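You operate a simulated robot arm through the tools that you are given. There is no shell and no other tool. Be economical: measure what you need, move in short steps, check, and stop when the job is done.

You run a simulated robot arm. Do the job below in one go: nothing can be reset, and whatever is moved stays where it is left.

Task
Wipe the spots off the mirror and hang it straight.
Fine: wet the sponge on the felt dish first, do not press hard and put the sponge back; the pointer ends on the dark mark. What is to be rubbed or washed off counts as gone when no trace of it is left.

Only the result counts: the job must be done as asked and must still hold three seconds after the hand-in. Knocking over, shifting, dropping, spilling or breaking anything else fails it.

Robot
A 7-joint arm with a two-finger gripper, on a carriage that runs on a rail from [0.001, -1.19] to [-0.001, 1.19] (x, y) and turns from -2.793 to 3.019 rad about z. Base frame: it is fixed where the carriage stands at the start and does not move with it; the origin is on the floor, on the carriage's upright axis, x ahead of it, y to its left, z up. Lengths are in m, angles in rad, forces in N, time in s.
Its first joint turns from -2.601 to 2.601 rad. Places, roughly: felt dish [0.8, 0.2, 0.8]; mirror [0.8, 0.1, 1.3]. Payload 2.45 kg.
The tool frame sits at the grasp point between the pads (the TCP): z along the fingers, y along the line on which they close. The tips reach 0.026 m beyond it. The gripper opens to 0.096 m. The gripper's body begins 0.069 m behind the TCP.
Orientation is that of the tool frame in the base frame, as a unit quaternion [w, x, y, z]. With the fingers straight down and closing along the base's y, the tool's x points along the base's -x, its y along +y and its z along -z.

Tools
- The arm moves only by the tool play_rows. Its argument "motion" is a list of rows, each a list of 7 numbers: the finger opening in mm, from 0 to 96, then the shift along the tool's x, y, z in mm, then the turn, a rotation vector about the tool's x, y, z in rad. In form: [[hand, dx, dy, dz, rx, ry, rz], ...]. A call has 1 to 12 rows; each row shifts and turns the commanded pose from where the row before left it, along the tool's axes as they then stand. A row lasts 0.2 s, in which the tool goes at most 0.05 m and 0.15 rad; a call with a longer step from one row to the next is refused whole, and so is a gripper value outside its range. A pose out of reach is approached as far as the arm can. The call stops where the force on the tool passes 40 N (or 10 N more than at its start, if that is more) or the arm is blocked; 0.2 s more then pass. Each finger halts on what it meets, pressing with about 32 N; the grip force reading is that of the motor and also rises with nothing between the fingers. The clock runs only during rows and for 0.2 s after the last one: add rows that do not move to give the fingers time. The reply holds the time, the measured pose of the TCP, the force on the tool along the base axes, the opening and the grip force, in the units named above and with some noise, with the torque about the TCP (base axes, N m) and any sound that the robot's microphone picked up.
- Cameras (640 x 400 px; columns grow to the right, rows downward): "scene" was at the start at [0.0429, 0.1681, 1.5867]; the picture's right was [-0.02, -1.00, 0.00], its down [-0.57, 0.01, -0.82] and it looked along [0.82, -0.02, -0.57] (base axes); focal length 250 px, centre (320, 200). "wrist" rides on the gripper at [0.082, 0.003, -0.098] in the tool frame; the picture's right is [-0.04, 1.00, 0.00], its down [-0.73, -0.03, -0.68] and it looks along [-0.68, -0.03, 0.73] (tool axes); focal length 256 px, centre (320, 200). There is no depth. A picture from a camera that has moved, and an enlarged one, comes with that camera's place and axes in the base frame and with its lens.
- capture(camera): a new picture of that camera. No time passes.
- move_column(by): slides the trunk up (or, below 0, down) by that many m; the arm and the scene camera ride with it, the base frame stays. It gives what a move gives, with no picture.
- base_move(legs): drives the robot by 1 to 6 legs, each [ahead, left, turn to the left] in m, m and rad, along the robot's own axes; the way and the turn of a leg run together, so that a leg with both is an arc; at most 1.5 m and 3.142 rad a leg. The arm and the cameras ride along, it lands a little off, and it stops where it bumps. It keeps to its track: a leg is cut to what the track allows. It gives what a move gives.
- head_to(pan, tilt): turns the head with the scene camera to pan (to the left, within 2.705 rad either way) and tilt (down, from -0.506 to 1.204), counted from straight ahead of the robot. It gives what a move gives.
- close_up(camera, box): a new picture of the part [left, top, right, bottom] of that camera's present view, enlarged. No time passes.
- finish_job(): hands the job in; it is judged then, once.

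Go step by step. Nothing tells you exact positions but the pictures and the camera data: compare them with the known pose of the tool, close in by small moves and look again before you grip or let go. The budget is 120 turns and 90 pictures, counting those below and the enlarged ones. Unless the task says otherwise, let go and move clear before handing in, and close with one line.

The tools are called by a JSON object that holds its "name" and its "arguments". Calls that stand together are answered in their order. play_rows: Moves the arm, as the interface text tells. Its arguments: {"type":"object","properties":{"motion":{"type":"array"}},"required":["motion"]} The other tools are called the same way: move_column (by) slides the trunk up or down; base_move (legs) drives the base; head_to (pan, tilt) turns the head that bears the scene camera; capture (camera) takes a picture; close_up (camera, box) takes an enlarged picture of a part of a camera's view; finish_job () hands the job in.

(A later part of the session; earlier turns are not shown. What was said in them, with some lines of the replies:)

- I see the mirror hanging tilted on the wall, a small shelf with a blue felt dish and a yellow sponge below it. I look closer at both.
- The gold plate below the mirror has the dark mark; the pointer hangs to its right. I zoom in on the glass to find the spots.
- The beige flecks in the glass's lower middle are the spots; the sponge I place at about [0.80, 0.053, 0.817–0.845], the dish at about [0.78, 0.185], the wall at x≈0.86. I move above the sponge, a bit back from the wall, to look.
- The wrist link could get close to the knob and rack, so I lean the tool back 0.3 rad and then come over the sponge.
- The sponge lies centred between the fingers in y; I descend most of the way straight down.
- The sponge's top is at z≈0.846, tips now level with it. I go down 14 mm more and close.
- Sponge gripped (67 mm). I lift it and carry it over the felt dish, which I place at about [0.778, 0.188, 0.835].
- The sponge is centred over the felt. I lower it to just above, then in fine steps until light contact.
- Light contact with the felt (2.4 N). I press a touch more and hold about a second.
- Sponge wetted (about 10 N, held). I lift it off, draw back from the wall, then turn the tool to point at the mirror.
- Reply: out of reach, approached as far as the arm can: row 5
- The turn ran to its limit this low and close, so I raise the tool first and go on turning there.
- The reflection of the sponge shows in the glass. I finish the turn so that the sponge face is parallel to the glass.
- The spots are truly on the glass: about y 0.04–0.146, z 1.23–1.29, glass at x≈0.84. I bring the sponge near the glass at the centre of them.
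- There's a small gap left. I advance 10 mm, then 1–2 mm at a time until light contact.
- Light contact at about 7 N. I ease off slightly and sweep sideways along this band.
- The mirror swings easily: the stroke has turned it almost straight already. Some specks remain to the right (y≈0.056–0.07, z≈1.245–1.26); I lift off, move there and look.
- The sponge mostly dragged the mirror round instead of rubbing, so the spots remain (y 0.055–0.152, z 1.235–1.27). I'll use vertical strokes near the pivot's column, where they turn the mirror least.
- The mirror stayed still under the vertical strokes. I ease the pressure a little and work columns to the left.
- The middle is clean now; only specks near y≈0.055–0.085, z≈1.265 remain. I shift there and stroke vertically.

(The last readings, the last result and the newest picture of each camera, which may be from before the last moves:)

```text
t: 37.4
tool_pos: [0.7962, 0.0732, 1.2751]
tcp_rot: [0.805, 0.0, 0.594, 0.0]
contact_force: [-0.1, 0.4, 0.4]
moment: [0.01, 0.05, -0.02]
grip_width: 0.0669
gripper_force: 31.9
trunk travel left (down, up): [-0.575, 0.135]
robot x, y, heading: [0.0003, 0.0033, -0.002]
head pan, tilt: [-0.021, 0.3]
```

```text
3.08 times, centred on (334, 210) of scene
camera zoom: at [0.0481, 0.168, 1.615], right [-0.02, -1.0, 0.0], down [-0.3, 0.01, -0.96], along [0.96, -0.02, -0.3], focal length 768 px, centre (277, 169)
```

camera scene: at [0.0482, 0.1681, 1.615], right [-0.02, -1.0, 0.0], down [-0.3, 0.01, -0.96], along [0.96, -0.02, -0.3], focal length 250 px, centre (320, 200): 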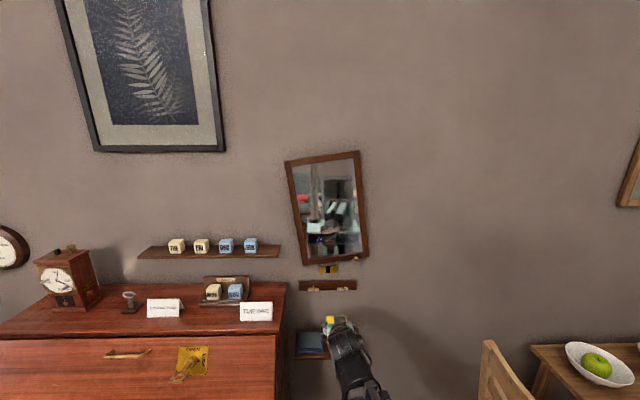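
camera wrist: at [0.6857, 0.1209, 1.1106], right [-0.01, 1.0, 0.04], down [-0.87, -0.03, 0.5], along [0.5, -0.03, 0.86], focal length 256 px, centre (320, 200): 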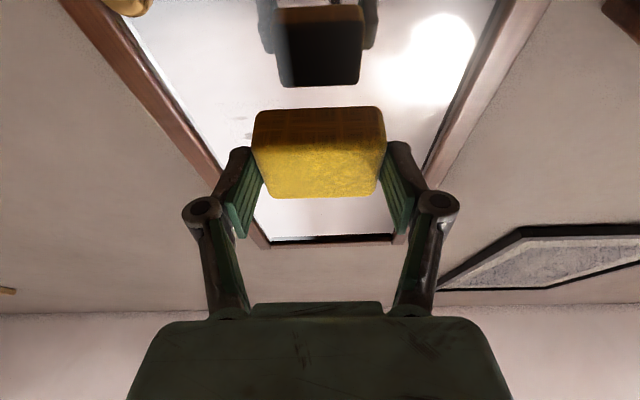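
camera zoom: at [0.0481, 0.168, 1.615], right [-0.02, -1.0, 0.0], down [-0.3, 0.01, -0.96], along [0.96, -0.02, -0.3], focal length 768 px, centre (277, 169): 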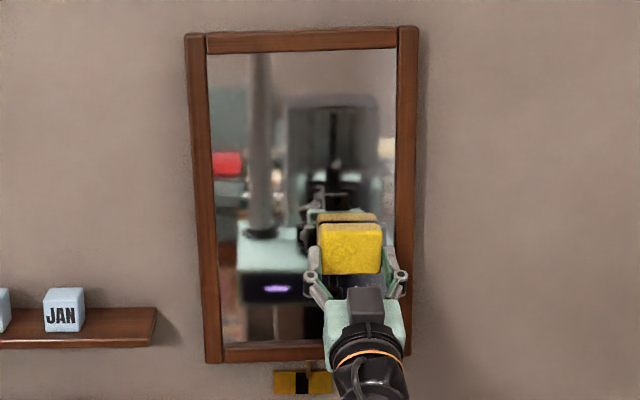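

Contact is nearly gone here, so I press 0.8 mm further and stroke down and up.

{"name": "play_rows", "arguments": {"motion": [[55, 0.24, 0, 0.76, 0, 0, 0], [55, 9.55, 0, -2.95, 0, 0, 0], [55, 9.55, 0, -2.95, 0, 0, 0], [55, 9.55, 0, -2.95, 0, 0, 0], [55, 9.55, 0, -2.95, 0, 0, 0], [55, 9.55, 0, -2.95, 0, 0, 0], [55, 0, 0, 0, 0, 0, 0]]}}

{"name": "play_rows", "arguments": {"motion": [[55, -9.55, 0, 2.95, 0, 0, 0], [55, -9.55, 0, 2.95, 0, 0, 0], [55, -9.55, 0, 2.95, 0, 0, 0], [55, -9.55, 0, 2.95, 0, 0, 0], [55, -9.55, 0, 2.95, 0, 0, 0], [55, 0, 0, 0, 0, 0, 0]]}}

{"name": "play_rows", "arguments": {"motion": [[55, 9.55, 0, -2.95, 0, 0, 0], [55, 9.55, 0, -2.95, 0, 0, 0], [55, 9.55, 0, -2.95, 0, 0, 0], [55, 9.55, 0, -2.95, 0, 0, 0], [55, 9.55, 0, -2.95, 0, 0, 0], [55, -5.7, 0, -18.6, 0, 0, 0], [55, -5.7, 0, -18.6, 0, 0, 0], [55, 0, 0, 0, 0, 0, 0]]}}

{"name": "capture", "arguments": {"camera": "wrist"}}

{"name": "close_up", "arguments": {"camera": "scene", "box": [296, 190, 376, 260]}}

```text
t: 39.0
tool_pos: [0.7955, 0.073, 1.2252]
tcp_rot: [0.806, -0.001, 0.592, 0.001]
contact_force: [-8.0, -1.0, 2.9]
moment: [0.03, -0.13, 0.02]
grip_width: 0.0667
gripper_force: 32.0
trunk travel left (down, up): [-0.575, 0.135]
robot x, y, heading: [-0.0024, 0.0, 0.002]
head pan, tilt: [-0.021, 0.3]
```

```text
t: 40.4
tool_pos: [0.7959, 0.0722, 1.2766]
tcp_rot: [0.805, 0.0, 0.593, 0.0]
contact_force: [-12.0, -0.5, -5.0]
moment: [0.0, 0.03, 0.05]
grip_width: 0.0664
gripper_force: 31.8
trunk travel left (down, up): [-0.575, 0.135]
robot x, y, heading: [-0.0001, -0.0007, -0.003]
head pan, tilt: [-0.021, 0.3]
```

```text
t: 42.2
tool_pos: [0.7585, 0.0709, 1.225]
tcp_rot: [0.805, 0.001, 0.593, 0.0]
contact_force: [0.5, -0.2, -0.3]
moment: [-0.01, 0.01, -0.01]
grip_width: 0.0668
gripper_force: 32.0
trunk travel left (down, up): [-0.575, 0.135]
robot x, y, heading: [-0.0002, -0.0041, -0.001]
head pan, tilt: [-0.021, 0.3]
```

```text
55 pictures are left
camera wrist: at [0.6894, 0.0728, 1.1171], right [-0.01, 1.0, 0.04], down [-0.87, -0.03, 0.5], along [0.5, -0.03, 0.86], focal length 256 px, centre (320, 200)
```

wrist: 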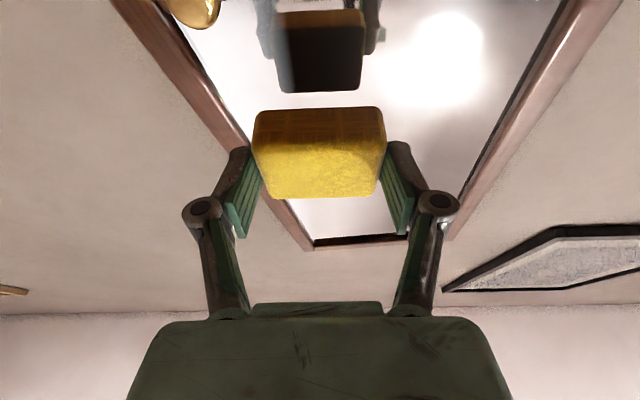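

```text
5.71 times, centred on (336, 225) of scene
camera zoom: at [0.048, 0.168, 1.615], right [-0.02, -1.0, 0.0], down [-0.3, 0.01, -0.96], along [0.96, -0.02, -0.3], focal length 1426 px, centre (229, 57)
```

zoom: 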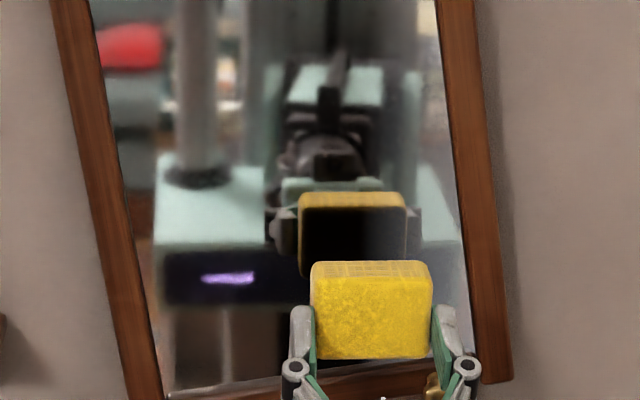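

The glass looks clean here, though the mirror swung a bit. I draw back and to the right for a full view of the glass.

{"name": "play_rows", "arguments": {"motion": [[55, -10, 0, -32, 0, 0, 0], [55, -10, 0, -32, 0, 0, 0], [55, 0, -45, 0, 0, 0, 0], [55, 0, -45, 0, 0, 0, 0], [55, 0, -45, 0, 0, 0, 0], [55, 0, -45, 0, 0, 0, 0], [55, 0, 0, 0, 0, 0, 0]]}}

{"name": "close_up", "arguments": {"camera": "scene", "box": [285, 200, 381, 260]}}

{"name": "close_up", "arguments": {"camera": "scene", "box": [280, 145, 376, 205]}}

{"name": "capture", "arguments": {"camera": "wrist"}}

```text
t: 43.8
tool_pos: [0.7165, -0.0102, 1.2256]
tcp_rot: [0.793, 0.031, 0.609, 0.01]
contact_force: [0.3, -0.3, -0.1]
moment: [0.0, -0.02, -0.02]
grip_width: 0.0667
gripper_force: 31.9
out of reach, approached as far as the arm can: row 2, 3, 4, 5, 6
trunk travel left (down, up): [-0.575, 0.135]
robot x, y, heading: [0.0015, -0.0001, 0.002]
head pan, tilt: [-0.021, 0.3]
```

```text
6.67 times, centred on (333, 230) of scene
camera zoom: at [0.0481, 0.168, 1.615], right [-0.02, -1.0, 0.0], down [-0.3, 0.01, -0.96], along [0.96, -0.02, -0.3], focal length 1664 px, centre (233, 0)
```

zoom: 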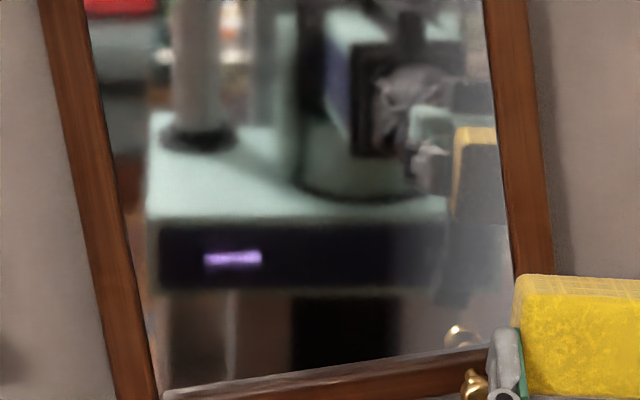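

```text
6.67 times, centred on (328, 175) of scene
camera zoom: at [0.0481, 0.168, 1.615], right [-0.02, -1.0, 0.0], down [-0.3, 0.01, -0.96], along [0.96, -0.02, -0.3], focal length 1664 px, centre (267, 367)
```

zoom: 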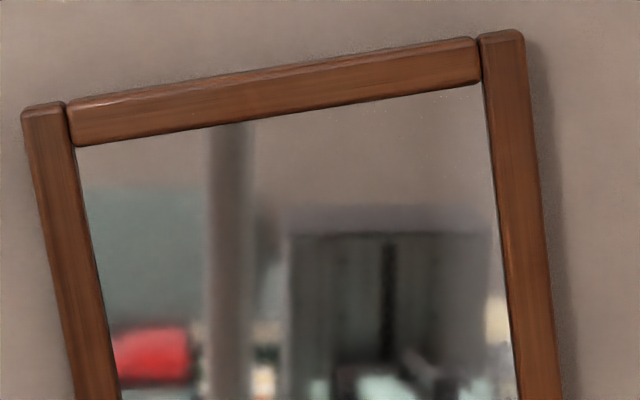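

```text
51 pictures are left
camera wrist: at [0.6422, -0.0007, 1.1202], right [0.01, 0.99, 0.1], down [-0.85, -0.04, 0.53], along [0.53, -0.09, 0.84], focal length 256 px, centre (320, 200)
```

wrist: 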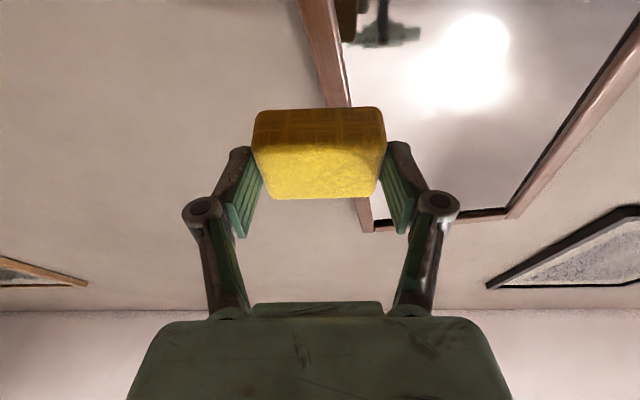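

The glass looks clean; I check the formerly spotted area closely for traces.

{"name": "close_up", "arguments": {"camera": "scene", "box": [316, 215, 356, 240]}}

{"name": "close_up", "arguments": {"camera": "wrist", "box": [330, 0, 530, 125]}}

```text
16.00 times, centred on (336, 228) of scene
camera zoom: at [0.0481, 0.168, 1.615], right [-0.02, -1.0, 0.0], down [-0.3, 0.01, -0.96], along [0.96, -0.02, -0.3], focal length 3994 px, centre (64, -240)
```

zoom: 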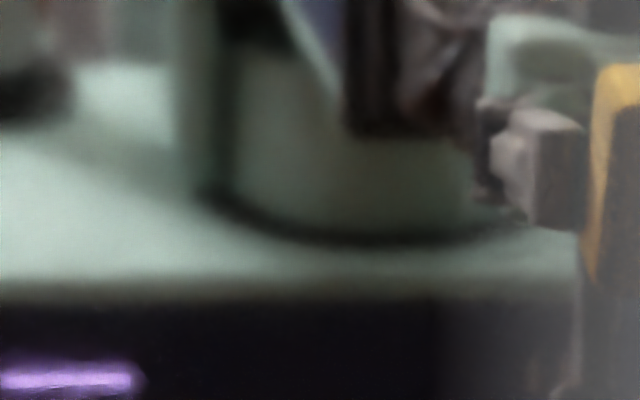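

```text
3.20 times, centred on (430, 62) of wrist
camera zoom: at [0.6422, -0.0007, 1.1202], right [0.01, 0.99, 0.1], down [-0.85, -0.04, 0.53], along [0.53, -0.09, 0.84], focal length 819 px, centre (-32, 640)
```

zoom: 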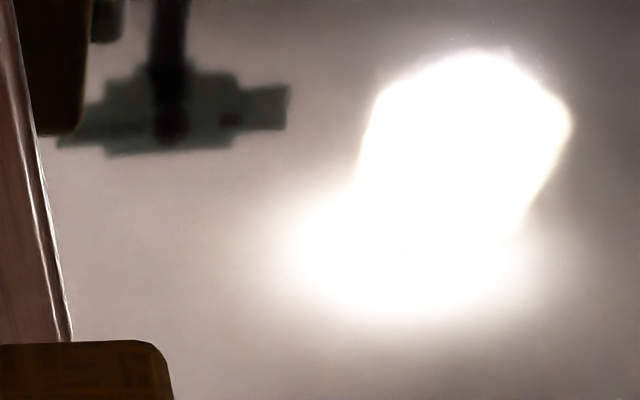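

The area looks clear. I come back to the left to recover a comfortable pose, then turn the tool down again.

{"name": "play_rows", "arguments": {"motion": [[55, 0, 40, 0, 0, 0, 0], [55, 0, 40, 0, 0, 0, 0], [55, 0, 0, 0, 0, 0, 0]]}}

{"name": "close_up", "arguments": {"camera": "scene", "box": [285, 190, 397, 260]}}

```text
t: 44.6
tool_pos: [0.7181, 0.0701, 1.2298]
tcp_rot: [0.793, 0.032, 0.608, 0.01]
contact_force: [-0.4, 0.0, -0.3]
moment: [0.01, 0.0, -0.01]
grip_width: 0.0666
gripper_force: 32.1
trunk travel left (down, up): [-0.575, 0.135]
robot x, y, heading: [-0.0013, -0.0018, -0.002]
head pan, tilt: [-0.021, 0.3]
```

```text
5.71 times, centred on (341, 225) of scene
camera zoom: at [0.0482, 0.1683, 1.615], right [-0.02, -1.0, 0.0], down [-0.3, 0.01, -0.96], along [0.96, -0.02, -0.3], focal length 1426 px, centre (200, 57)
```

zoom: 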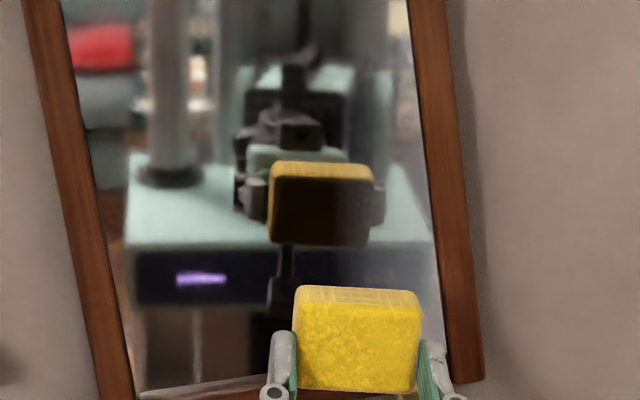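

Glass is clean from this angle too. I turn the tool partly down again, correcting its small twist.

{"name": "play_rows", "arguments": {"motion": [[55, 0, 0, 0, 0.001, 0.1394, -0.0067], [55, 0, 0, 0, 0.001, 0.1394, -0.0067], [55, 0, 0, 0, 0.001, 0.1394, -0.0067], [55, 0, 0, 0, 0.001, 0.1394, -0.0067], [55, 0, 0, 0, 0.001, 0.1394, -0.0067], [55, 0, 0, 0, 0.001, 0.1394, -0.0067], [55, 0, 0, 0, 0, 0, 0]]}}

```text
t: 46.2
tool_pos: [0.7179, 0.0654, 1.2297]
tcp_rot: [0.507, 0.024, 0.862, 0.003]
contact_force: [-0.4, -0.4, -0.7]
moment: [-0.01, 0.01, -0.02]
grip_width: 0.0665
gripper_force: 32.0
out of reach, approached as far as the arm can: row 1
trunk travel left (down, up): [-0.575, 0.135]
robot x, y, heading: [0.0006, 0.0011, -0.003]
head pan, tilt: [-0.021, 0.3]
```

{"name": "play_rows", "arguments": {"motion": [[55, 36.4, 0, 20.2, 0, 0, 0], [55, 36.4, 0, 20.2, 0, 0.05, 0], [55, 36.4, 0, 20.2, 0, 0.05, 0], [55, 36.4, 0, 16, 0, 0.05, 0], [55, 36.4, 0, 16, 0, 0.05, 0], [55, 30, 0, 10, 0, 0.05, 0], [55, 0, 0, 0, 0, 0, 0]]}}

```text
t: 47.8
tool_pos: [0.6865, 0.071, 0.9979]
tcp_rot: [0.395, 0.023, 0.918, 0.007]
contact_force: [0.2, -0.7, -0.2]
moment: [-0.01, 0.02, 0.03]
grip_width: 0.0664
gripper_force: 32.3
trunk travel left (down, up): [-0.575, 0.135]
robot x, y, heading: [-0.0028, -0.0004, -0.0]
head pan, tilt: [-0.021, 0.3]
```

{"name": "play_rows", "arguments": {"motion": [[55, 0, 0, 0, 0.0018, 0.1287, -0.0121], [55, 0, 0, 0, 0.0018, 0.1287, -0.0121], [55, 0, 0, 0, 0.0018, 0.1287, -0.0121], [55, 0, 0, 0, 0.0018, 0.1287, -0.0121], [55, 0, 0, 0, 0, 0, 0]]}}

{"name": "play_rows", "arguments": {"motion": [[55, -17.7, -4.6, 27.2, 0, 0, 0], [55, -17.7, -4.6, 27.2, 0, 0, 0], [55, -17.7, -4.6, 27.2, 0, 0, 0], [55, -17.7, -4.6, 24.2, 0, 0, 0], [55, 0, 0, 0, 0, 0, 0]]}}

{"name": "capture", "arguments": {"camera": "wrist"}}

```text
t: 49.0
tool_pos: [0.6863, 0.0741, 0.9978]
tcp_rot: [0.148, 0.001, 0.989, -0.001]
contact_force: [0.2, -0.4, 1.4]
moment: [0.01, 0.02, 0.02]
grip_width: 0.0665
gripper_force: 31.9
trunk travel left (down, up): [-0.575, 0.135]
robot x, y, heading: [0.0014, -0.0012, 0.0]
head pan, tilt: [-0.021, 0.3]
```

```text
t: 50.2
tool_pos: [0.7817, 0.0556, 0.918]
tcp_rot: [0.149, 0.001, 0.989, -0.001]
contact_force: [-0.7, -0.9, -0.9]
moment: [0.0, 0.0, 0.03]
grip_width: 0.0667
gripper_force: 32.3
trunk travel left (down, up): [-0.575, 0.135]
robot x, y, heading: [-0.0007, 0.0004, 0.004]
head pan, tilt: [-0.021, 0.3]
```

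```text
47 pictures are left
camera wrist: at [0.6747, 0.0586, 0.9868], right [0.04, 1.0, 0.01], down [0.5, -0.03, 0.86], along [0.86, -0.03, -0.5], focal length 256 px, centre (320, 200)
```

wrist: 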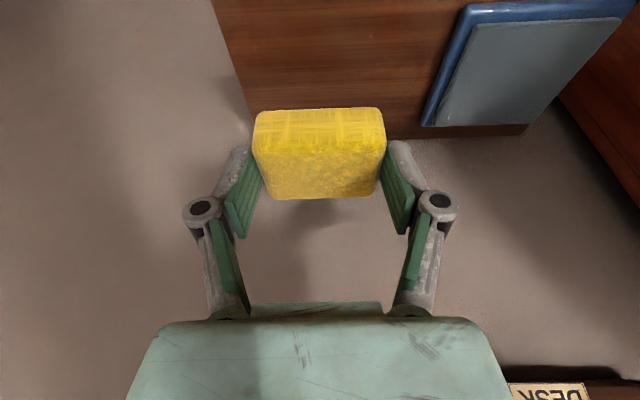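

I lower the sponge back to where it lay, stopping just above the shelf and then feeling for contact.

{"name": "play_rows", "arguments": {"motion": [[55, 3.3, -0.75, 14.1, 0, 0, 0], [55, 3.3, -0.75, 14.1, 0, 0, 0], [55, 3.3, -0.75, 14.1, 0, 0, 0], [55, 3.2, -0.75, 13, 0, 0, 0], [55, 0, 0, 0, 0, 0, 0]]}}

{"name": "play_rows", "arguments": {"motion": [[55, 0.45, 0, 1.4, 0, 0, 0], [55, 0, 0, 0, 0, 0, 0]]}}

{"name": "play_rows", "arguments": {"motion": [[55, 0.3, 0, 0.95, 0, 0, 0], [55, 0, 0, 0, 0, 0, 0]]}}

```text
t: 51.4
tool_pos: [0.7915, 0.052, 0.8603]
tcp_rot: [0.148, 0.001, 0.989, -0.001]
contact_force: [-0.1, 0.4, 0.1]
moment: [-0.05, 0.01, 0.0]
grip_width: 0.0666
gripper_force: 32.3
trunk travel left (down, up): [-0.575, 0.135]
robot x, y, heading: [-0.0006, 0.0009, 0.002]
head pan, tilt: [-0.021, 0.3]
```

```text
t: 52.0
tool_pos: [0.7914, 0.0517, 0.8598]
tcp_rot: [0.149, 0.001, 0.989, -0.001]
contact_force: [-0.3, -0.5, 0.6]
moment: [0.0, 0.02, 0.04]
grip_width: 0.0666
gripper_force: 32.1
trunk travel left (down, up): [-0.575, 0.135]
robot x, y, heading: [-0.0022, -0.0036, 0.002]
head pan, tilt: [-0.021, 0.3]
```

```text
t: 52.6
tool_pos: [0.7902, 0.0523, 0.8589]
tcp_rot: [0.149, 0.001, 0.989, -0.001]
contact_force: [1.2, -0.1, -1.2]
moment: [-0.01, 0.02, 0.03]
grip_width: 0.0665
gripper_force: 31.7
trunk travel left (down, up): [-0.575, 0.135]
robot x, y, heading: [0.0009, 0.0041, -0.001]
head pan, tilt: [-0.021, 0.3]
```

{"name": "play_rows", "arguments": {"motion": [[55, 3.6, 0, -1.1, 0, 0, 0], [55, 0.45, 0, 1.4, 0, 0, 0], [55, 0, 0, 0, 0, 0, 0]]}}

{"name": "play_rows", "arguments": {"motion": [[55, 0.3, 0, 0.95, 0, 0, 0], [55, 0, 0, 0, 0, 0, 0]]}}

```text
t: 53.4
tool_pos: [0.786, 0.0524, 0.8572]
tcp_rot: [0.149, 0.002, 0.989, -0.001]
contact_force: [1.4, 0.9, 4.2]
moment: [0.14, -0.01, 0.01]
grip_width: 0.0666
gripper_force: 32.3
trunk travel left (down, up): [-0.575, 0.135]
robot x, y, heading: [0.0019, -0.0018, 0.002]
head pan, tilt: [-0.021, 0.3]
```

```text
t: 54.0
tool_pos: [0.7847, 0.0518, 0.8566]
tcp_rot: [0.15, 0.001, 0.989, 0.0]
contact_force: [6.2, 3.9, 15.7]
moment: [0.36, -0.17, -0.06]
grip_width: 0.0666
gripper_force: 32.1
trunk travel left (down, up): [-0.575, 0.135]
robot x, y, heading: [-0.0011, 0.0002, 0.001]
head pan, tilt: [-0.021, 0.3]
```

The sponge is seated on the shelf. I ease the pressure, open and rise straight up.

{"name": "play_rows", "arguments": {"motion": [[55, -0.3, 0, -0.9, 0, 0, 0], [64, 0, 0, 0, 0, 0, 0], [68, 0, 0, 0, 0, 0, 0], [74, 0, 0, 0, 0, 0, 0], [84, 0, 0, 0, 0, 0, 0], [94, 0, 0, 0, 0, 0, 0], [94, 0, 0, 0, 0, 0, 0]]}}

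{"name": "play_rows", "arguments": {"motion": [[94, -4, 0, -13, 0, 0, 0], [94, -4, 0, -13, 0, 0, 0], [94, -4, 0, -13, 0, 0, 0], [94, -4, 0, -13, 0, 0, 0], [94, 30, 0, -20, 0, 0, 0], [94, 30, 0, -20, 0, 0, 0], [94, 0, 0, 0, 0, 0, 0]]}}

{"name": "capture", "arguments": {"camera": "scene"}}

{"name": "close_up", "arguments": {"camera": "scene", "box": [280, 240, 376, 300]}}

{"name": "capture", "arguments": {"camera": "wrist"}}

```text
t: 55.6
tool_pos: [0.7862, 0.0523, 0.8574]
tcp_rot: [0.149, 0.001, 0.989, -0.001]
contact_force: [-0.7, 0.9, 0.0]
moment: [0.01, -0.01, 0.01]
grip_width: 0.0939
gripper_force: 0.0
trunk travel left (down, up): [-0.575, 0.135]
robot x, y, heading: [0.0011, 0.0024, -0.002]
head pan, tilt: [-0.021, 0.3]
```

```text
t: 57.2
tool_pos: [0.7166, 0.0512, 0.9323]
tcp_rot: [0.149, 0.001, 0.989, -0.001]
contact_force: [-0.8, 1.0, -0.5]
moment: [-0.01, -0.01, -0.03]
grip_width: 0.0941
gripper_force: 0.0
trunk travel left (down, up): [-0.575, 0.135]
robot x, y, heading: [-0.0017, 0.0018, 0.001]
head pan, tilt: [-0.021, 0.3]
```

```text
46 pictures are left
camera scene: at [0.0478, 0.168, 1.615], right [-0.02, -1.0, 0.0], down [-0.3, 0.01, -0.96], along [0.96, -0.02, -0.3], focal length 250 px, centre (320, 200)
```

scene: 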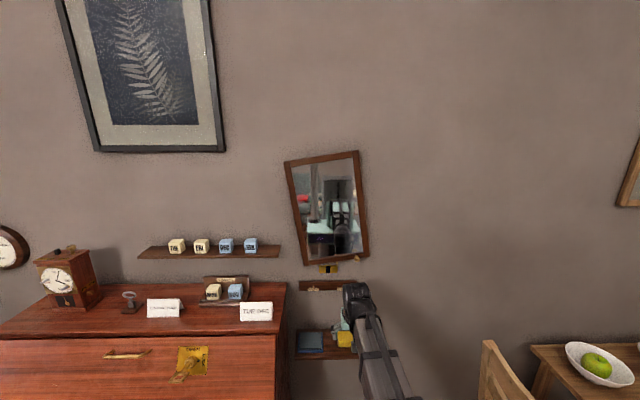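

```text
6.67 times, centred on (328, 270) of scene
camera zoom: at [0.0478, 0.168, 1.615], right [-0.02, -1.0, 0.0], down [-0.3, 0.01, -0.96], along [0.96, -0.02, -0.3], focal length 1664 px, centre (267, -267)
```

zoom: 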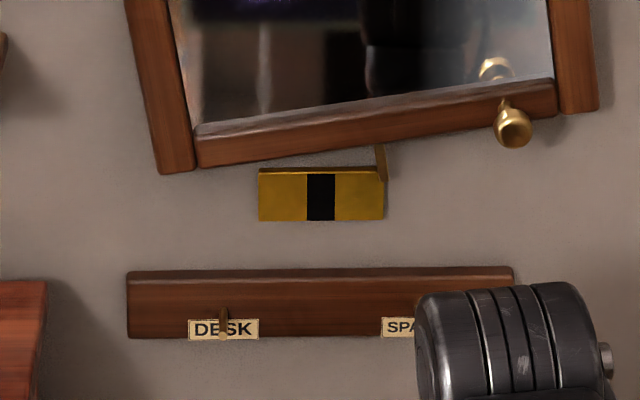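

```text
44 pictures are left
camera wrist: at [0.6092, 0.0532, 1.0005], right [0.04, 1.0, 0.01], down [0.5, -0.03, 0.86], along [0.86, -0.03, -0.5], focal length 256 px, centre (320, 200)
```

wrist: 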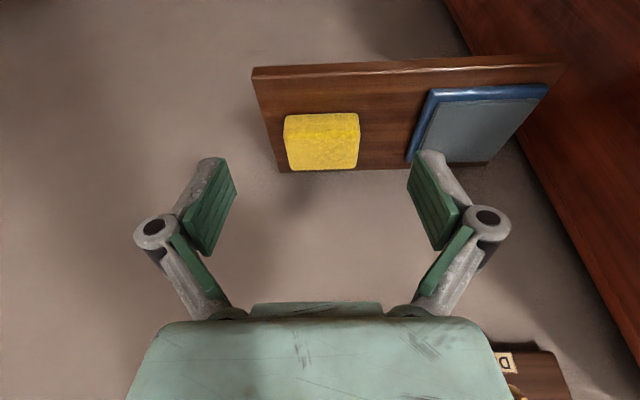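

The sponge is back in its place. The pointer is still right of the mark, so next I'll straddle the brass knob (about y 0.028, z 1.16) with open fingers and swing the mirror; first I rise and turn the tool forward.

{"name": "play_rows", "arguments": {"motion": [[60, -11.3, -4, -36.6, 0, 0, 0], [44, -11.3, -4, -36.6, 0, 0, 0], [44, -11.3, -4, -36.6, 0, 0, 0], [44, -11.3, -4, -36.6, 0, 0, 0], [44, -11.3, -4, -36.6, 0, 0, 0], [44, -11.3, -4, -36.6, 0, 0, 0], [44, 0, 0, 0, 0, 0, 0]]}}

{"name": "play_rows", "arguments": {"motion": [[44, 0, 0, 0, 0, -0.141, 0], [44, 0, 0, 0, 0, -0.141, 0], [44, 0, 0, 0, 0, -0.141, 0], [44, 0, 0, 0, 0, -0.141, 0], [44, 0, 0, 0, 0, -0.141, 0], [44, 0, 0, 0, 0, -0.141, 0], [44, 0, 0, 0, 0, -0.141, 0], [44, 0, 0, 0, 0, -0.141, 0], [44, 0, 0, 0, 0, -0.141, 0], [44, 0, 0, 0, 0, 0, 0]]}}

{"name": "capture", "arguments": {"camera": "wrist"}}

{"name": "close_up", "arguments": {"camera": "scene", "box": [300, 230, 396, 290]}}

```text
t: 58.8
tool_pos: [0.7153, 0.0241, 1.1638]
tcp_rot: [0.148, 0.002, 0.989, -0.002]
contact_force: [0.4, -0.6, -0.8]
moment: [0.02, 0.0, 0.02]
grip_width: 0.0441
gripper_force: 0.0
trunk travel left (down, up): [-0.575, 0.135]
robot x, y, heading: [0.0011, -0.0028, 0.004]
head pan, tilt: [-0.021, 0.3]
```

```text
t: 61.0
tool_pos: [0.724, 0.0292, 1.1634]
tcp_rot: [0.707, -0.001, 0.708, -0.001]
contact_force: [0.7, -0.3, 0.3]
moment: [0.01, -0.01, 0.0]
grip_width: 0.0439
gripper_force: 0.1
out of reach, approached as far as the arm can: row 9
trunk travel left (down, up): [-0.575, 0.135]
robot x, y, heading: [-0.003, -0.0003, 0.001]
head pan, tilt: [-0.021, 0.3]
```

```text
43 pictures are left
camera wrist: at [0.6249, 0.0307, 1.0814], right [0.0, 1.0, 0.04], down [-0.68, -0.03, 0.73], along [0.73, -0.03, 0.68], focal length 256 px, centre (320, 200)
```

wrist: 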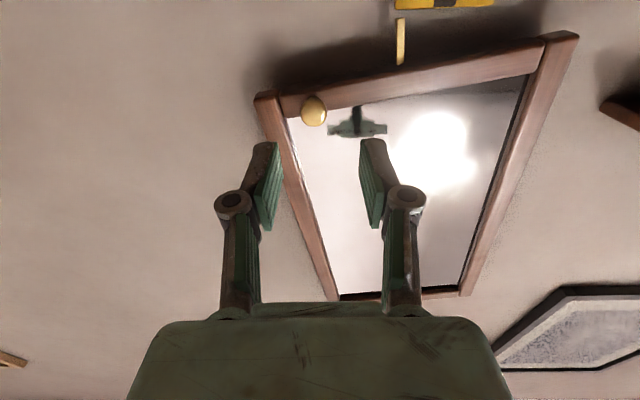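

```text
6.67 times, centred on (348, 260) of scene
camera zoom: at [0.0483, 0.1681, 1.615], right [-0.02, -1.0, 0.0], down [-0.3, 0.01, -0.96], along [0.95, -0.02, -0.3], focal length 1664 px, centre (133, -200)
```

zoom: 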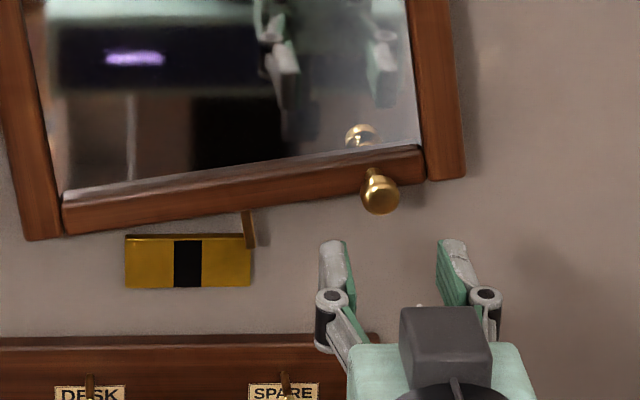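

The knob ball triangulates to about [0.807, 0.0235, 1.161], and the tool points level at it. I slide in so the open fingers straddle it.

{"name": "play_rows", "arguments": {"motion": [[44, 0, -5.5, 0, 0, 0, 0], [44, 0.7, 0, 22, 0, 0, 0], [44, 0.7, 0, 22, 0, 0, 0], [44, 0.6, 0, 15, 0, 0, 0], [44, 0, 0, 0, 0, 0, 0]]}}

{"name": "capture", "arguments": {"camera": "wrist"}}

{"name": "close_up", "arguments": {"camera": "scene", "box": [300, 230, 396, 290]}}

```text
t: 62.2
tool_pos: [0.7832, 0.0235, 1.1612]
tcp_rot: [0.706, 0.0, 0.708, -0.001]
contact_force: [-0.5, -0.7, 0.0]
moment: [0.0, 0.0, 0.01]
grip_width: 0.044
gripper_force: 0.0
trunk travel left (down, up): [-0.575, 0.135]
robot x, y, heading: [-0.0008, -0.0026, -0.002]
head pan, tilt: [-0.021, 0.3]
```

```text
41 pictures are left
camera wrist: at [0.6842, 0.0258, 1.0787], right [0.0, 1.0, 0.04], down [-0.68, -0.03, 0.74], along [0.74, -0.03, 0.68], focal length 256 px, centre (320, 200)
```

wrist: 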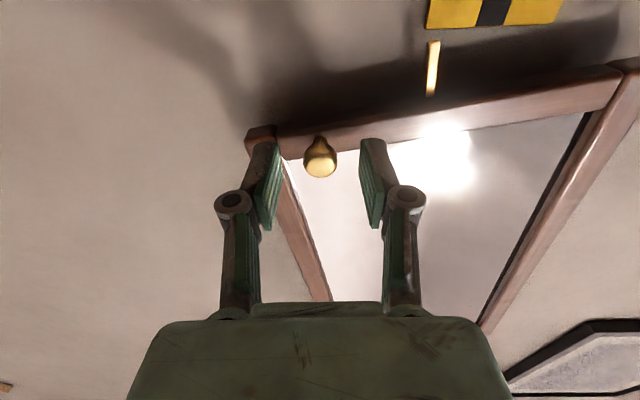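

```text
6.67 times, centred on (348, 260) of scene
camera zoom: at [0.0483, 0.168, 1.615], right [-0.02, -1.0, 0.0], down [-0.3, 0.01, -0.96], along [0.95, -0.02, -0.3], focal length 1664 px, centre (133, -200)
```

zoom: 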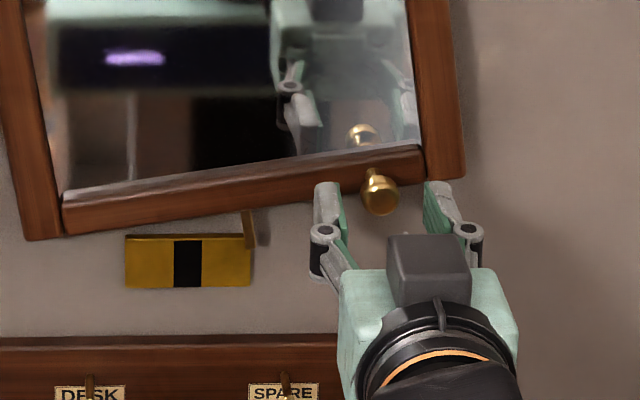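

The knob sits between the fingers. I go 4 mm deeper and push gently to the left and slightly down.

{"name": "play_rows", "arguments": {"motion": [[44, 0, 0, 4, 0, 0, 0], [44, 0, 6, 0, 0, 0, 0], [44, 1, 5, 0, 0, 0, 0], [44, 2, 4, 0, 0, 0, 0], [44, 2, 4, 0, 0, 0, 0], [44, 2, 4, 0, 0, 0, 0], [44, 0, 0, 0, 0, 0, 0]]}}

{"name": "close_up", "arguments": {"camera": "scene", "box": [300, 230, 396, 290]}}

```text
t: 63.8
tool_pos: [0.7862, 0.0473, 1.1556]
tcp_rot: [0.706, 0.0, 0.709, -0.002]
contact_force: [0.2, -2.0, -2.0]
moment: [0.02, 0.03, -0.08]
grip_width: 0.0457
gripper_force: 0.9
trunk travel left (down, up): [-0.575, 0.135]
robot x, y, heading: [0.0048, -0.002, 0.006]
head pan, tilt: [-0.021, 0.3]
```

```text
6.67 times, centred on (348, 260) of scene
camera zoom: at [0.0482, 0.1677, 1.615], right [-0.02, -1.0, 0.0], down [-0.3, 0.01, -0.96], along [0.96, -0.02, -0.3], focal length 1664 px, centre (133, -200)
```

zoom: 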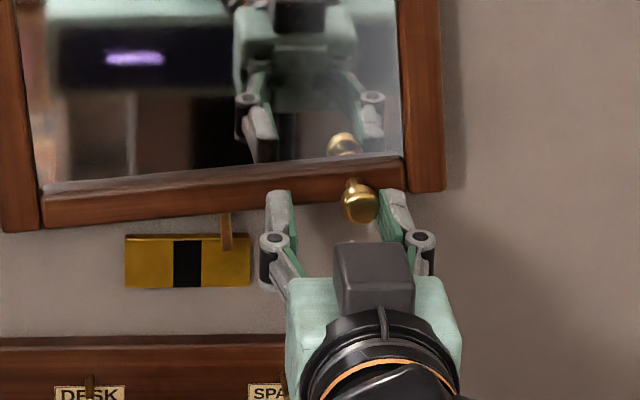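

The pointer moves toward the mark. I push 14 mm further.

{"name": "play_rows", "arguments": {"motion": [[44, 2, 4, 0, 0, 0, 0], [44, 2, 4, 0, 0, 0, 0], [44, 2, 4, 0, 0, 0, 0], [44, 1, 2, 0, 0, 0, 0], [44, 0, 0, 0, 0, 0, 0]]}}

{"name": "close_up", "arguments": {"camera": "scene", "box": [300, 230, 396, 290]}}

```text
t: 65.0
tool_pos: [0.7859, 0.0591, 1.1479]
tcp_rot: [0.706, 0.0, 0.708, -0.001]
contact_force: [-0.2, -0.3, 0.3]
moment: [-0.01, 0.01, -0.03]
grip_width: 0.0444
gripper_force: 1.1
trunk travel left (down, up): [-0.575, 0.135]
robot x, y, heading: [0.0003, -0.0016, 0.001]
head pan, tilt: [-0.021, 0.3]
```

```text
6.67 times, centred on (348, 260) of scene
camera zoom: at [0.0481, 0.168, 1.615], right [-0.02, -1.0, 0.0], down [-0.3, 0.01, -0.96], along [0.96, -0.02, -0.3], focal length 1664 px, centre (133, -200)
```

zoom: 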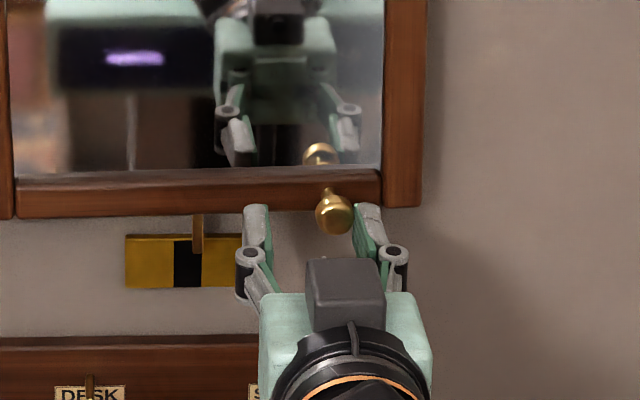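

About 10 px to go (≈4.5 mm of knob travel). I push 4 mm and look closer.

{"name": "play_rows", "arguments": {"motion": [[44, 1, 2, 0, 0, 0, 0], [44, 0.7, 2, 0, 0, 0, 0], [44, 0, 0, 0, 0, 0, 0], [44, 0, 0, 0, 0, 0, 0]]}}

{"name": "close_up", "arguments": {"camera": "scene", "box": [312, 256, 344, 276]}}

```text
t: 66.0
tool_pos: [0.7858, 0.0639, 1.1458]
tcp_rot: [0.706, 0.001, 0.708, -0.002]
contact_force: [0.3, -1.9, -0.7]
moment: [0.01, 0.04, -0.01]
grip_width: 0.0452
gripper_force: 0.6
trunk travel left (down, up): [-0.575, 0.135]
robot x, y, heading: [0.0006, -0.0026, 0.001]
head pan, tilt: [-0.021, 0.3]
```

```text
16.00 times, centred on (328, 266) of scene
camera zoom: at [0.0482, 0.1678, 1.615], right [-0.02, -1.0, 0.0], down [-0.3, 0.01, -0.96], along [0.96, -0.02, -0.3], focal length 3994 px, centre (192, -856)
```

zoom: 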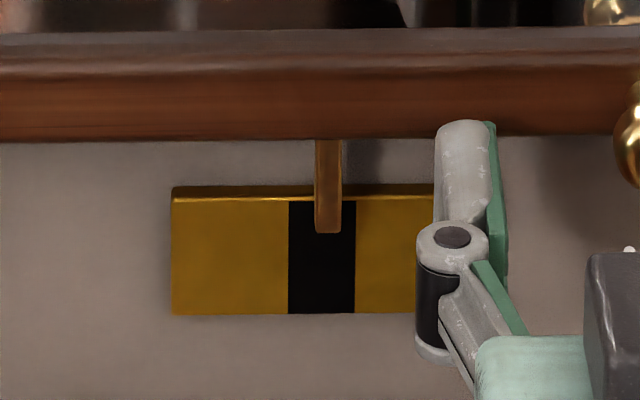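

The pointer is on the dark mark, perhaps 0.5–1 mm right of centre. One small 0.8 mm nudge, then a check.

{"name": "play_rows", "arguments": {"motion": [[44, 0.3, 0.8, 0, 0, 0, 0], [44, 0, 0, 0, 0, 0, 0]]}}

{"name": "close_up", "arguments": {"camera": "scene", "box": [312, 256, 344, 276]}}

{"name": "capture", "arguments": {"camera": "wrist"}}

```text
t: 66.6
tool_pos: [0.7867, 0.0656, 1.146]
tcp_rot: [0.706, 0.001, 0.708, -0.002]
contact_force: [-0.9, -2.8, -0.7]
moment: [0.03, -0.02, -0.11]
grip_width: 0.0456
gripper_force: 1.3
trunk travel left (down, up): [-0.575, 0.135]
robot x, y, heading: [-0.0003, 0.0015, 0.003]
head pan, tilt: [-0.021, 0.3]
```

```text
16.00 times, centred on (328, 266) of scene
camera zoom: at [0.048, 0.1677, 1.615], right [-0.02, -1.0, 0.0], down [-0.3, 0.01, -0.96], along [0.96, -0.02, -0.3], focal length 3994 px, centre (192, -856)
```

zoom: 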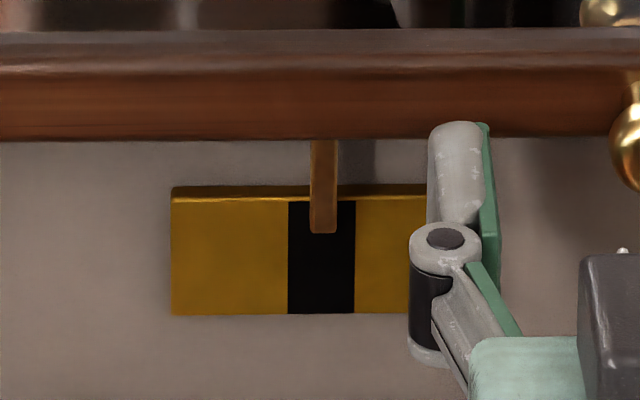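

```text
35 pictures are left
camera wrist: at [0.6868, 0.0666, 1.0631], right [0.0, 1.0, 0.04], down [-0.68, -0.03, 0.74], along [0.74, -0.03, 0.68], focal length 256 px, centre (320, 200)
```

wrist: 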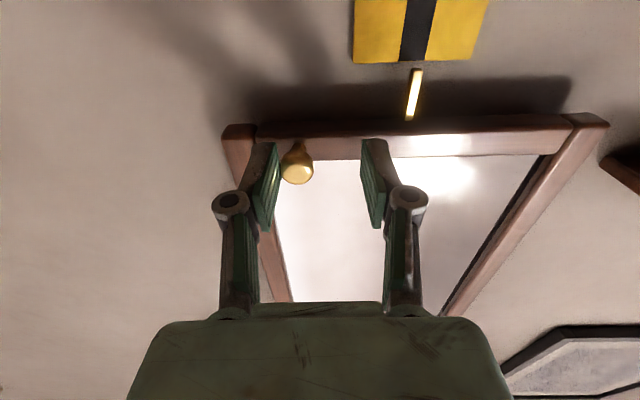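

Pointer centred on the mark. I back the finger off the knob to mid-gap and withdraw straight out.

{"name": "play_rows", "arguments": {"motion": [[44, 0, -4, 0, 0, 0, 0], [44, 0, -5, 0, 0, 0, 0], [44, 0, 0, 0, 0, 0, 0], [44, 0, 0, -20, 0, 0, 0], [44, 0, 0, -30, 0, 0, 0], [44, 0, 0, 0, 0, 0, 0]]}}

{"name": "play_rows", "arguments": {"motion": [[44, 0, -30, 0, 0, 0, 0], [44, 0, -30, 0, 0, 0, 0], [44, 0, -30, 0, 0, 0, 0], [44, 0, -30, 0, 0, 0, 0], [44, 0, 0, 0, 0, 0, 0]]}}

{"name": "close_up", "arguments": {"camera": "scene", "box": [312, 256, 344, 276]}}

{"name": "close_up", "arguments": {"camera": "scene", "box": [285, 150, 375, 260]}}

{"name": "capture", "arguments": {"camera": "scene"}}

```text
t: 68.0
tool_pos: [0.7352, 0.057, 1.144]
tcp_rot: [0.707, 0.0, 0.708, -0.001]
contact_force: [-1.4, 0.1, -0.4]
moment: [0.03, 0.01, 0.01]
grip_width: 0.044
gripper_force: 0.1
trunk travel left (down, up): [-0.575, 0.135]
robot x, y, heading: [-0.0012, -0.001, -0.001]
head pan, tilt: [-0.021, 0.3]
```

```text
t: 69.2
tool_pos: [0.7356, -0.0631, 1.1436]
tcp_rot: [0.706, 0.0, 0.708, -0.001]
contact_force: [0.6, 0.6, 0.3]
moment: [-0.03, -0.01, 0.05]
grip_width: 0.0437
gripper_force: 0.1
trunk travel left (down, up): [-0.575, 0.135]
robot x, y, heading: [0.0039, -0.0009, 0.0]
head pan, tilt: [-0.021, 0.3]
```

```text
16.00 times, centred on (328, 266) of scene
camera zoom: at [0.0481, 0.1679, 1.615], right [-0.02, -1.0, 0.0], down [-0.3, 0.01, -0.96], along [0.96, -0.02, -0.3], focal length 3994 px, centre (192, -856)
```

zoom: 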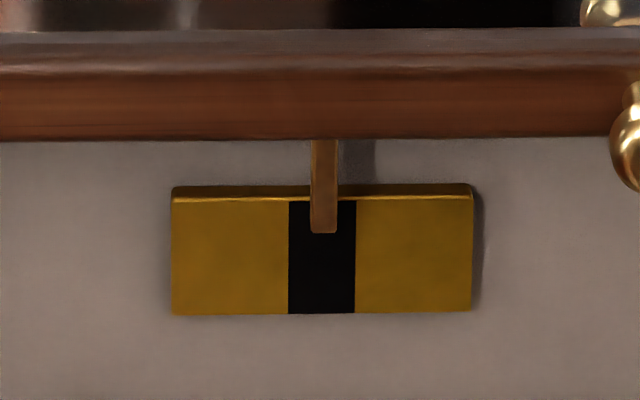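

```text
3.64 times, centred on (330, 205) of scene
camera zoom: at [0.0481, 0.1679, 1.615], right [-0.02, -1.0, 0.0], down [-0.3, 0.01, -0.96], along [0.96, -0.02, -0.3], focal length 908 px, centre (284, 182)
```

zoom: 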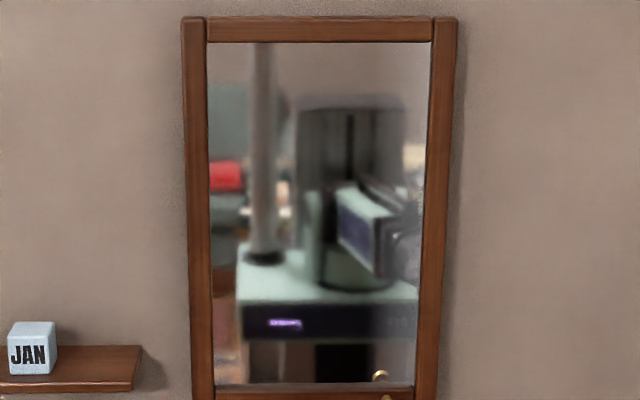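

```text
32 pictures are left
camera scene: at [0.0481, 0.1679, 1.615], right [-0.02, -1.0, 0.0], down [-0.3, 0.01, -0.96], along [0.96, -0.02, -0.3], focal length 250 px, centre (320, 200)
```

scene: 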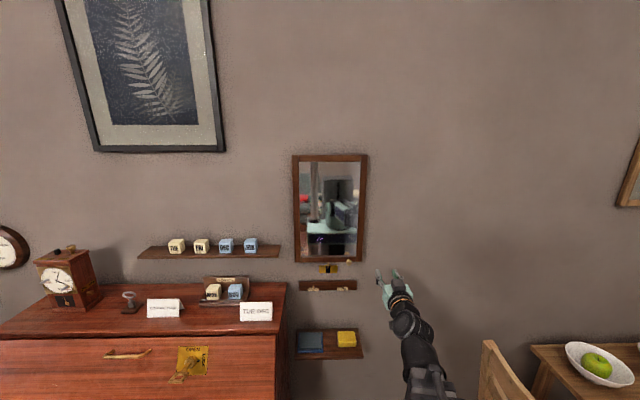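

The mirror hangs straight and the pointer is on the mark. One last close look at the glass for traces, and at the shelf.

{"name": "close_up", "arguments": {"camera": "scene", "box": [298, 205, 362, 245]}}

{"name": "close_up", "arguments": {"camera": "scene", "box": [298, 165, 362, 205]}}

{"name": "close_up", "arguments": {"camera": "scene", "box": [285, 315, 381, 375]}}

{"name": "capture", "arguments": {"camera": "wrist"}}

```text
10.00 times, centred on (330, 225) of scene
camera zoom: at [0.0481, 0.1679, 1.615], right [-0.02, -1.0, 0.0], down [-0.3, 0.01, -0.96], along [0.96, -0.02, -0.3], focal length 2496 px, centre (220, -50)
```

zoom: 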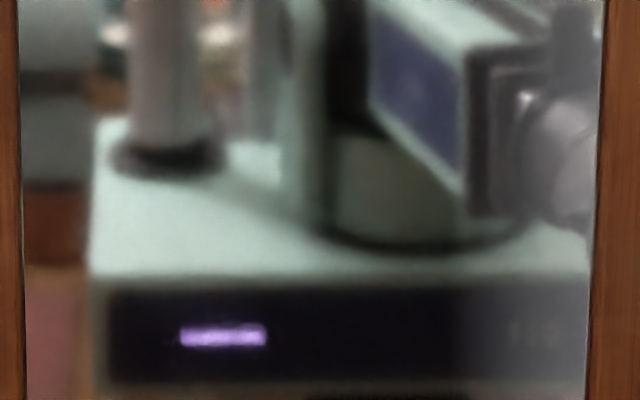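

```text
10.00 times, centred on (330, 185) of scene
camera zoom: at [0.0481, 0.1679, 1.615], right [-0.02, -1.0, 0.0], down [-0.3, 0.01, -0.96], along [0.96, -0.02, -0.3], focal length 2496 px, centre (220, 350)
```

zoom: 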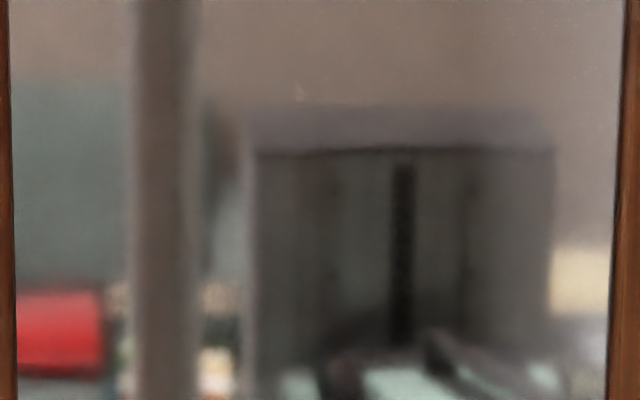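

```text
6.67 times, centred on (333, 345) of scene
camera zoom: at [0.0481, 0.1679, 1.615], right [-0.02, -1.0, 0.0], down [-0.3, 0.01, -0.96], along [0.96, -0.02, -0.3], focal length 1664 px, centre (233, -767)
```

zoom: 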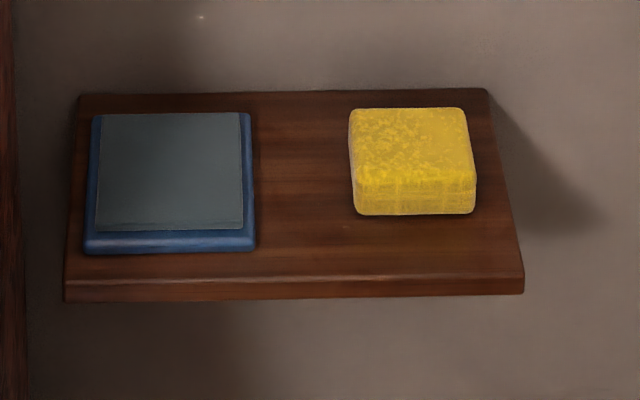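

```text
28 pictures are left
camera wrist: at [0.6361, -0.0614, 1.0617], right [0.0, 1.0, 0.04], down [-0.68, -0.03, 0.74], along [0.74, -0.03, 0.68], focal length 256 px, centre (320, 200)
```

wrist: 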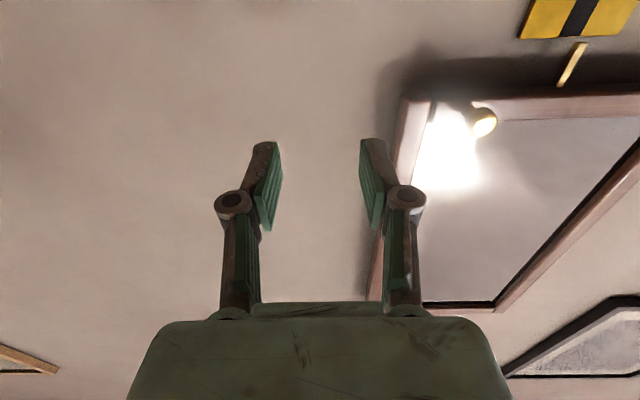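

I notice a faint pale patch at the lower right of the glass; I zoom in on it.

{"name": "close_up", "arguments": {"camera": "scene", "box": [340, 230, 360, 245]}}

{"name": "close_up", "arguments": {"camera": "wrist", "box": [420, 100, 620, 225]}}

```text
16.00 times, centred on (350, 238) of scene
camera zoom: at [0.0481, 0.1679, 1.615], right [-0.02, -1.0, 0.0], down [-0.3, 0.01, -0.96], along [0.96, -0.02, -0.3], focal length 3994 px, centre (-160, -400)
```

zoom: 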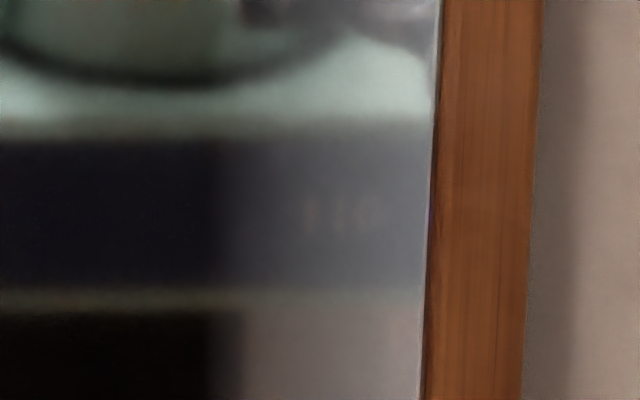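

```text
3.20 times, centred on (520, 162) of wrist
camera zoom: at [0.6361, -0.0614, 1.0617], right [0.0, 1.0, 0.04], down [-0.68, -0.03, 0.74], along [0.74, -0.03, 0.68], focal length 819 px, centre (-320, 320)
```

zoom: 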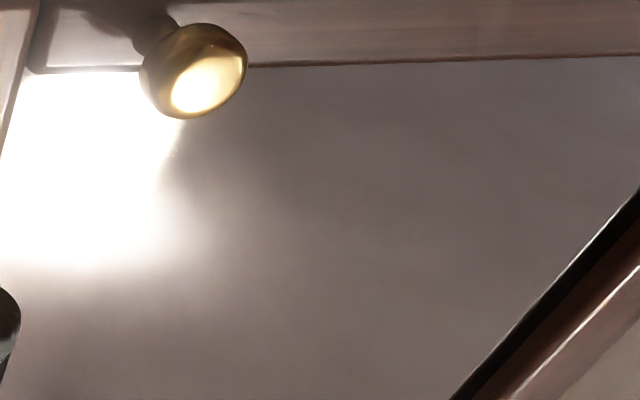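

It may be just a reflection of the robot's base panel. I raise the trunk a little to see whether it stays with the reflection or with the glass.

{"name": "move_column", "arguments": {"by": 0.06}}

{"name": "close_up", "arguments": {"camera": "scene", "box": [298, 210, 362, 262]}}

{"name": "close_up", "arguments": {"camera": "scene", "box": [334, 228, 362, 250]}}

```text
t: 70.2
tool_pos: [0.7352, -0.0622, 1.2037]
tcp_rot: [0.706, 0.001, 0.708, -0.002]
contact_force: [0.8, -0.4, -0.1]
moment: [-0.01, 0.03, 0.02]
grip_width: 0.0442
gripper_force: 0.0
trunk travel left (down, up): [-0.635, 0.075]
robot x, y, heading: [0.0013, 0.0004, -0.0]
head pan, tilt: [-0.021, 0.3]
```

```text
7.69 times, centred on (330, 236) of scene
camera zoom: at [0.0482, 0.1681, 1.675], right [-0.02, -1.0, 0.0], down [-0.3, 0.01, -0.96], along [0.96, -0.02, -0.3], focal length 1920 px, centre (243, -77)
```

zoom: 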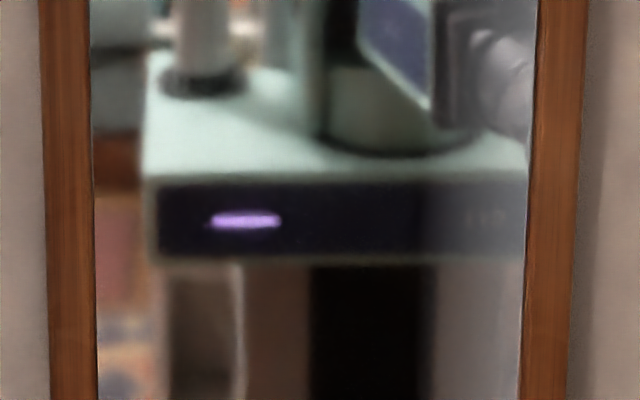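

```text
16.00 times, centred on (348, 239) of scene
camera zoom: at [0.0482, 0.1681, 1.675], right [-0.02, -1.0, 0.0], down [-0.3, 0.01, -0.96], along [0.96, -0.02, -0.3], focal length 3994 px, centre (-128, -424)
```

zoom: 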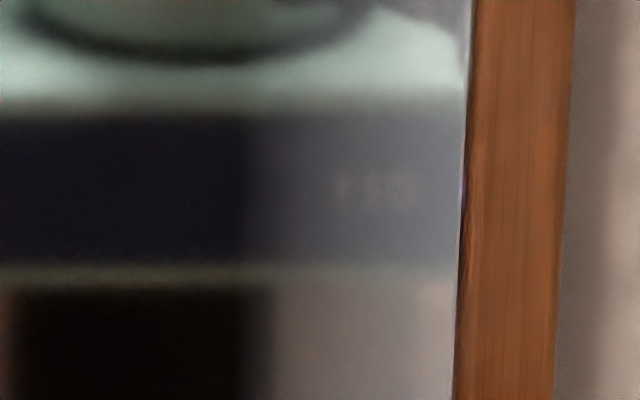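

The faint pattern moves with the reflected base panel, so it is a reflection. The glass is clean, the pointer is on the mark, the sponge is back and the arm is clear, so I hand in.

{"name": "finish_job", "arguments": {}}

```text
The job is handed in.
```

The mirror is wiped clean and hangs straight with its pointer on the dark mark. I wet the sponge on the felt dish first, kept the readings while wiping to about 12.5 N or less, and put it back in its place on the shelf. The job is handed in, and no verdict came back.
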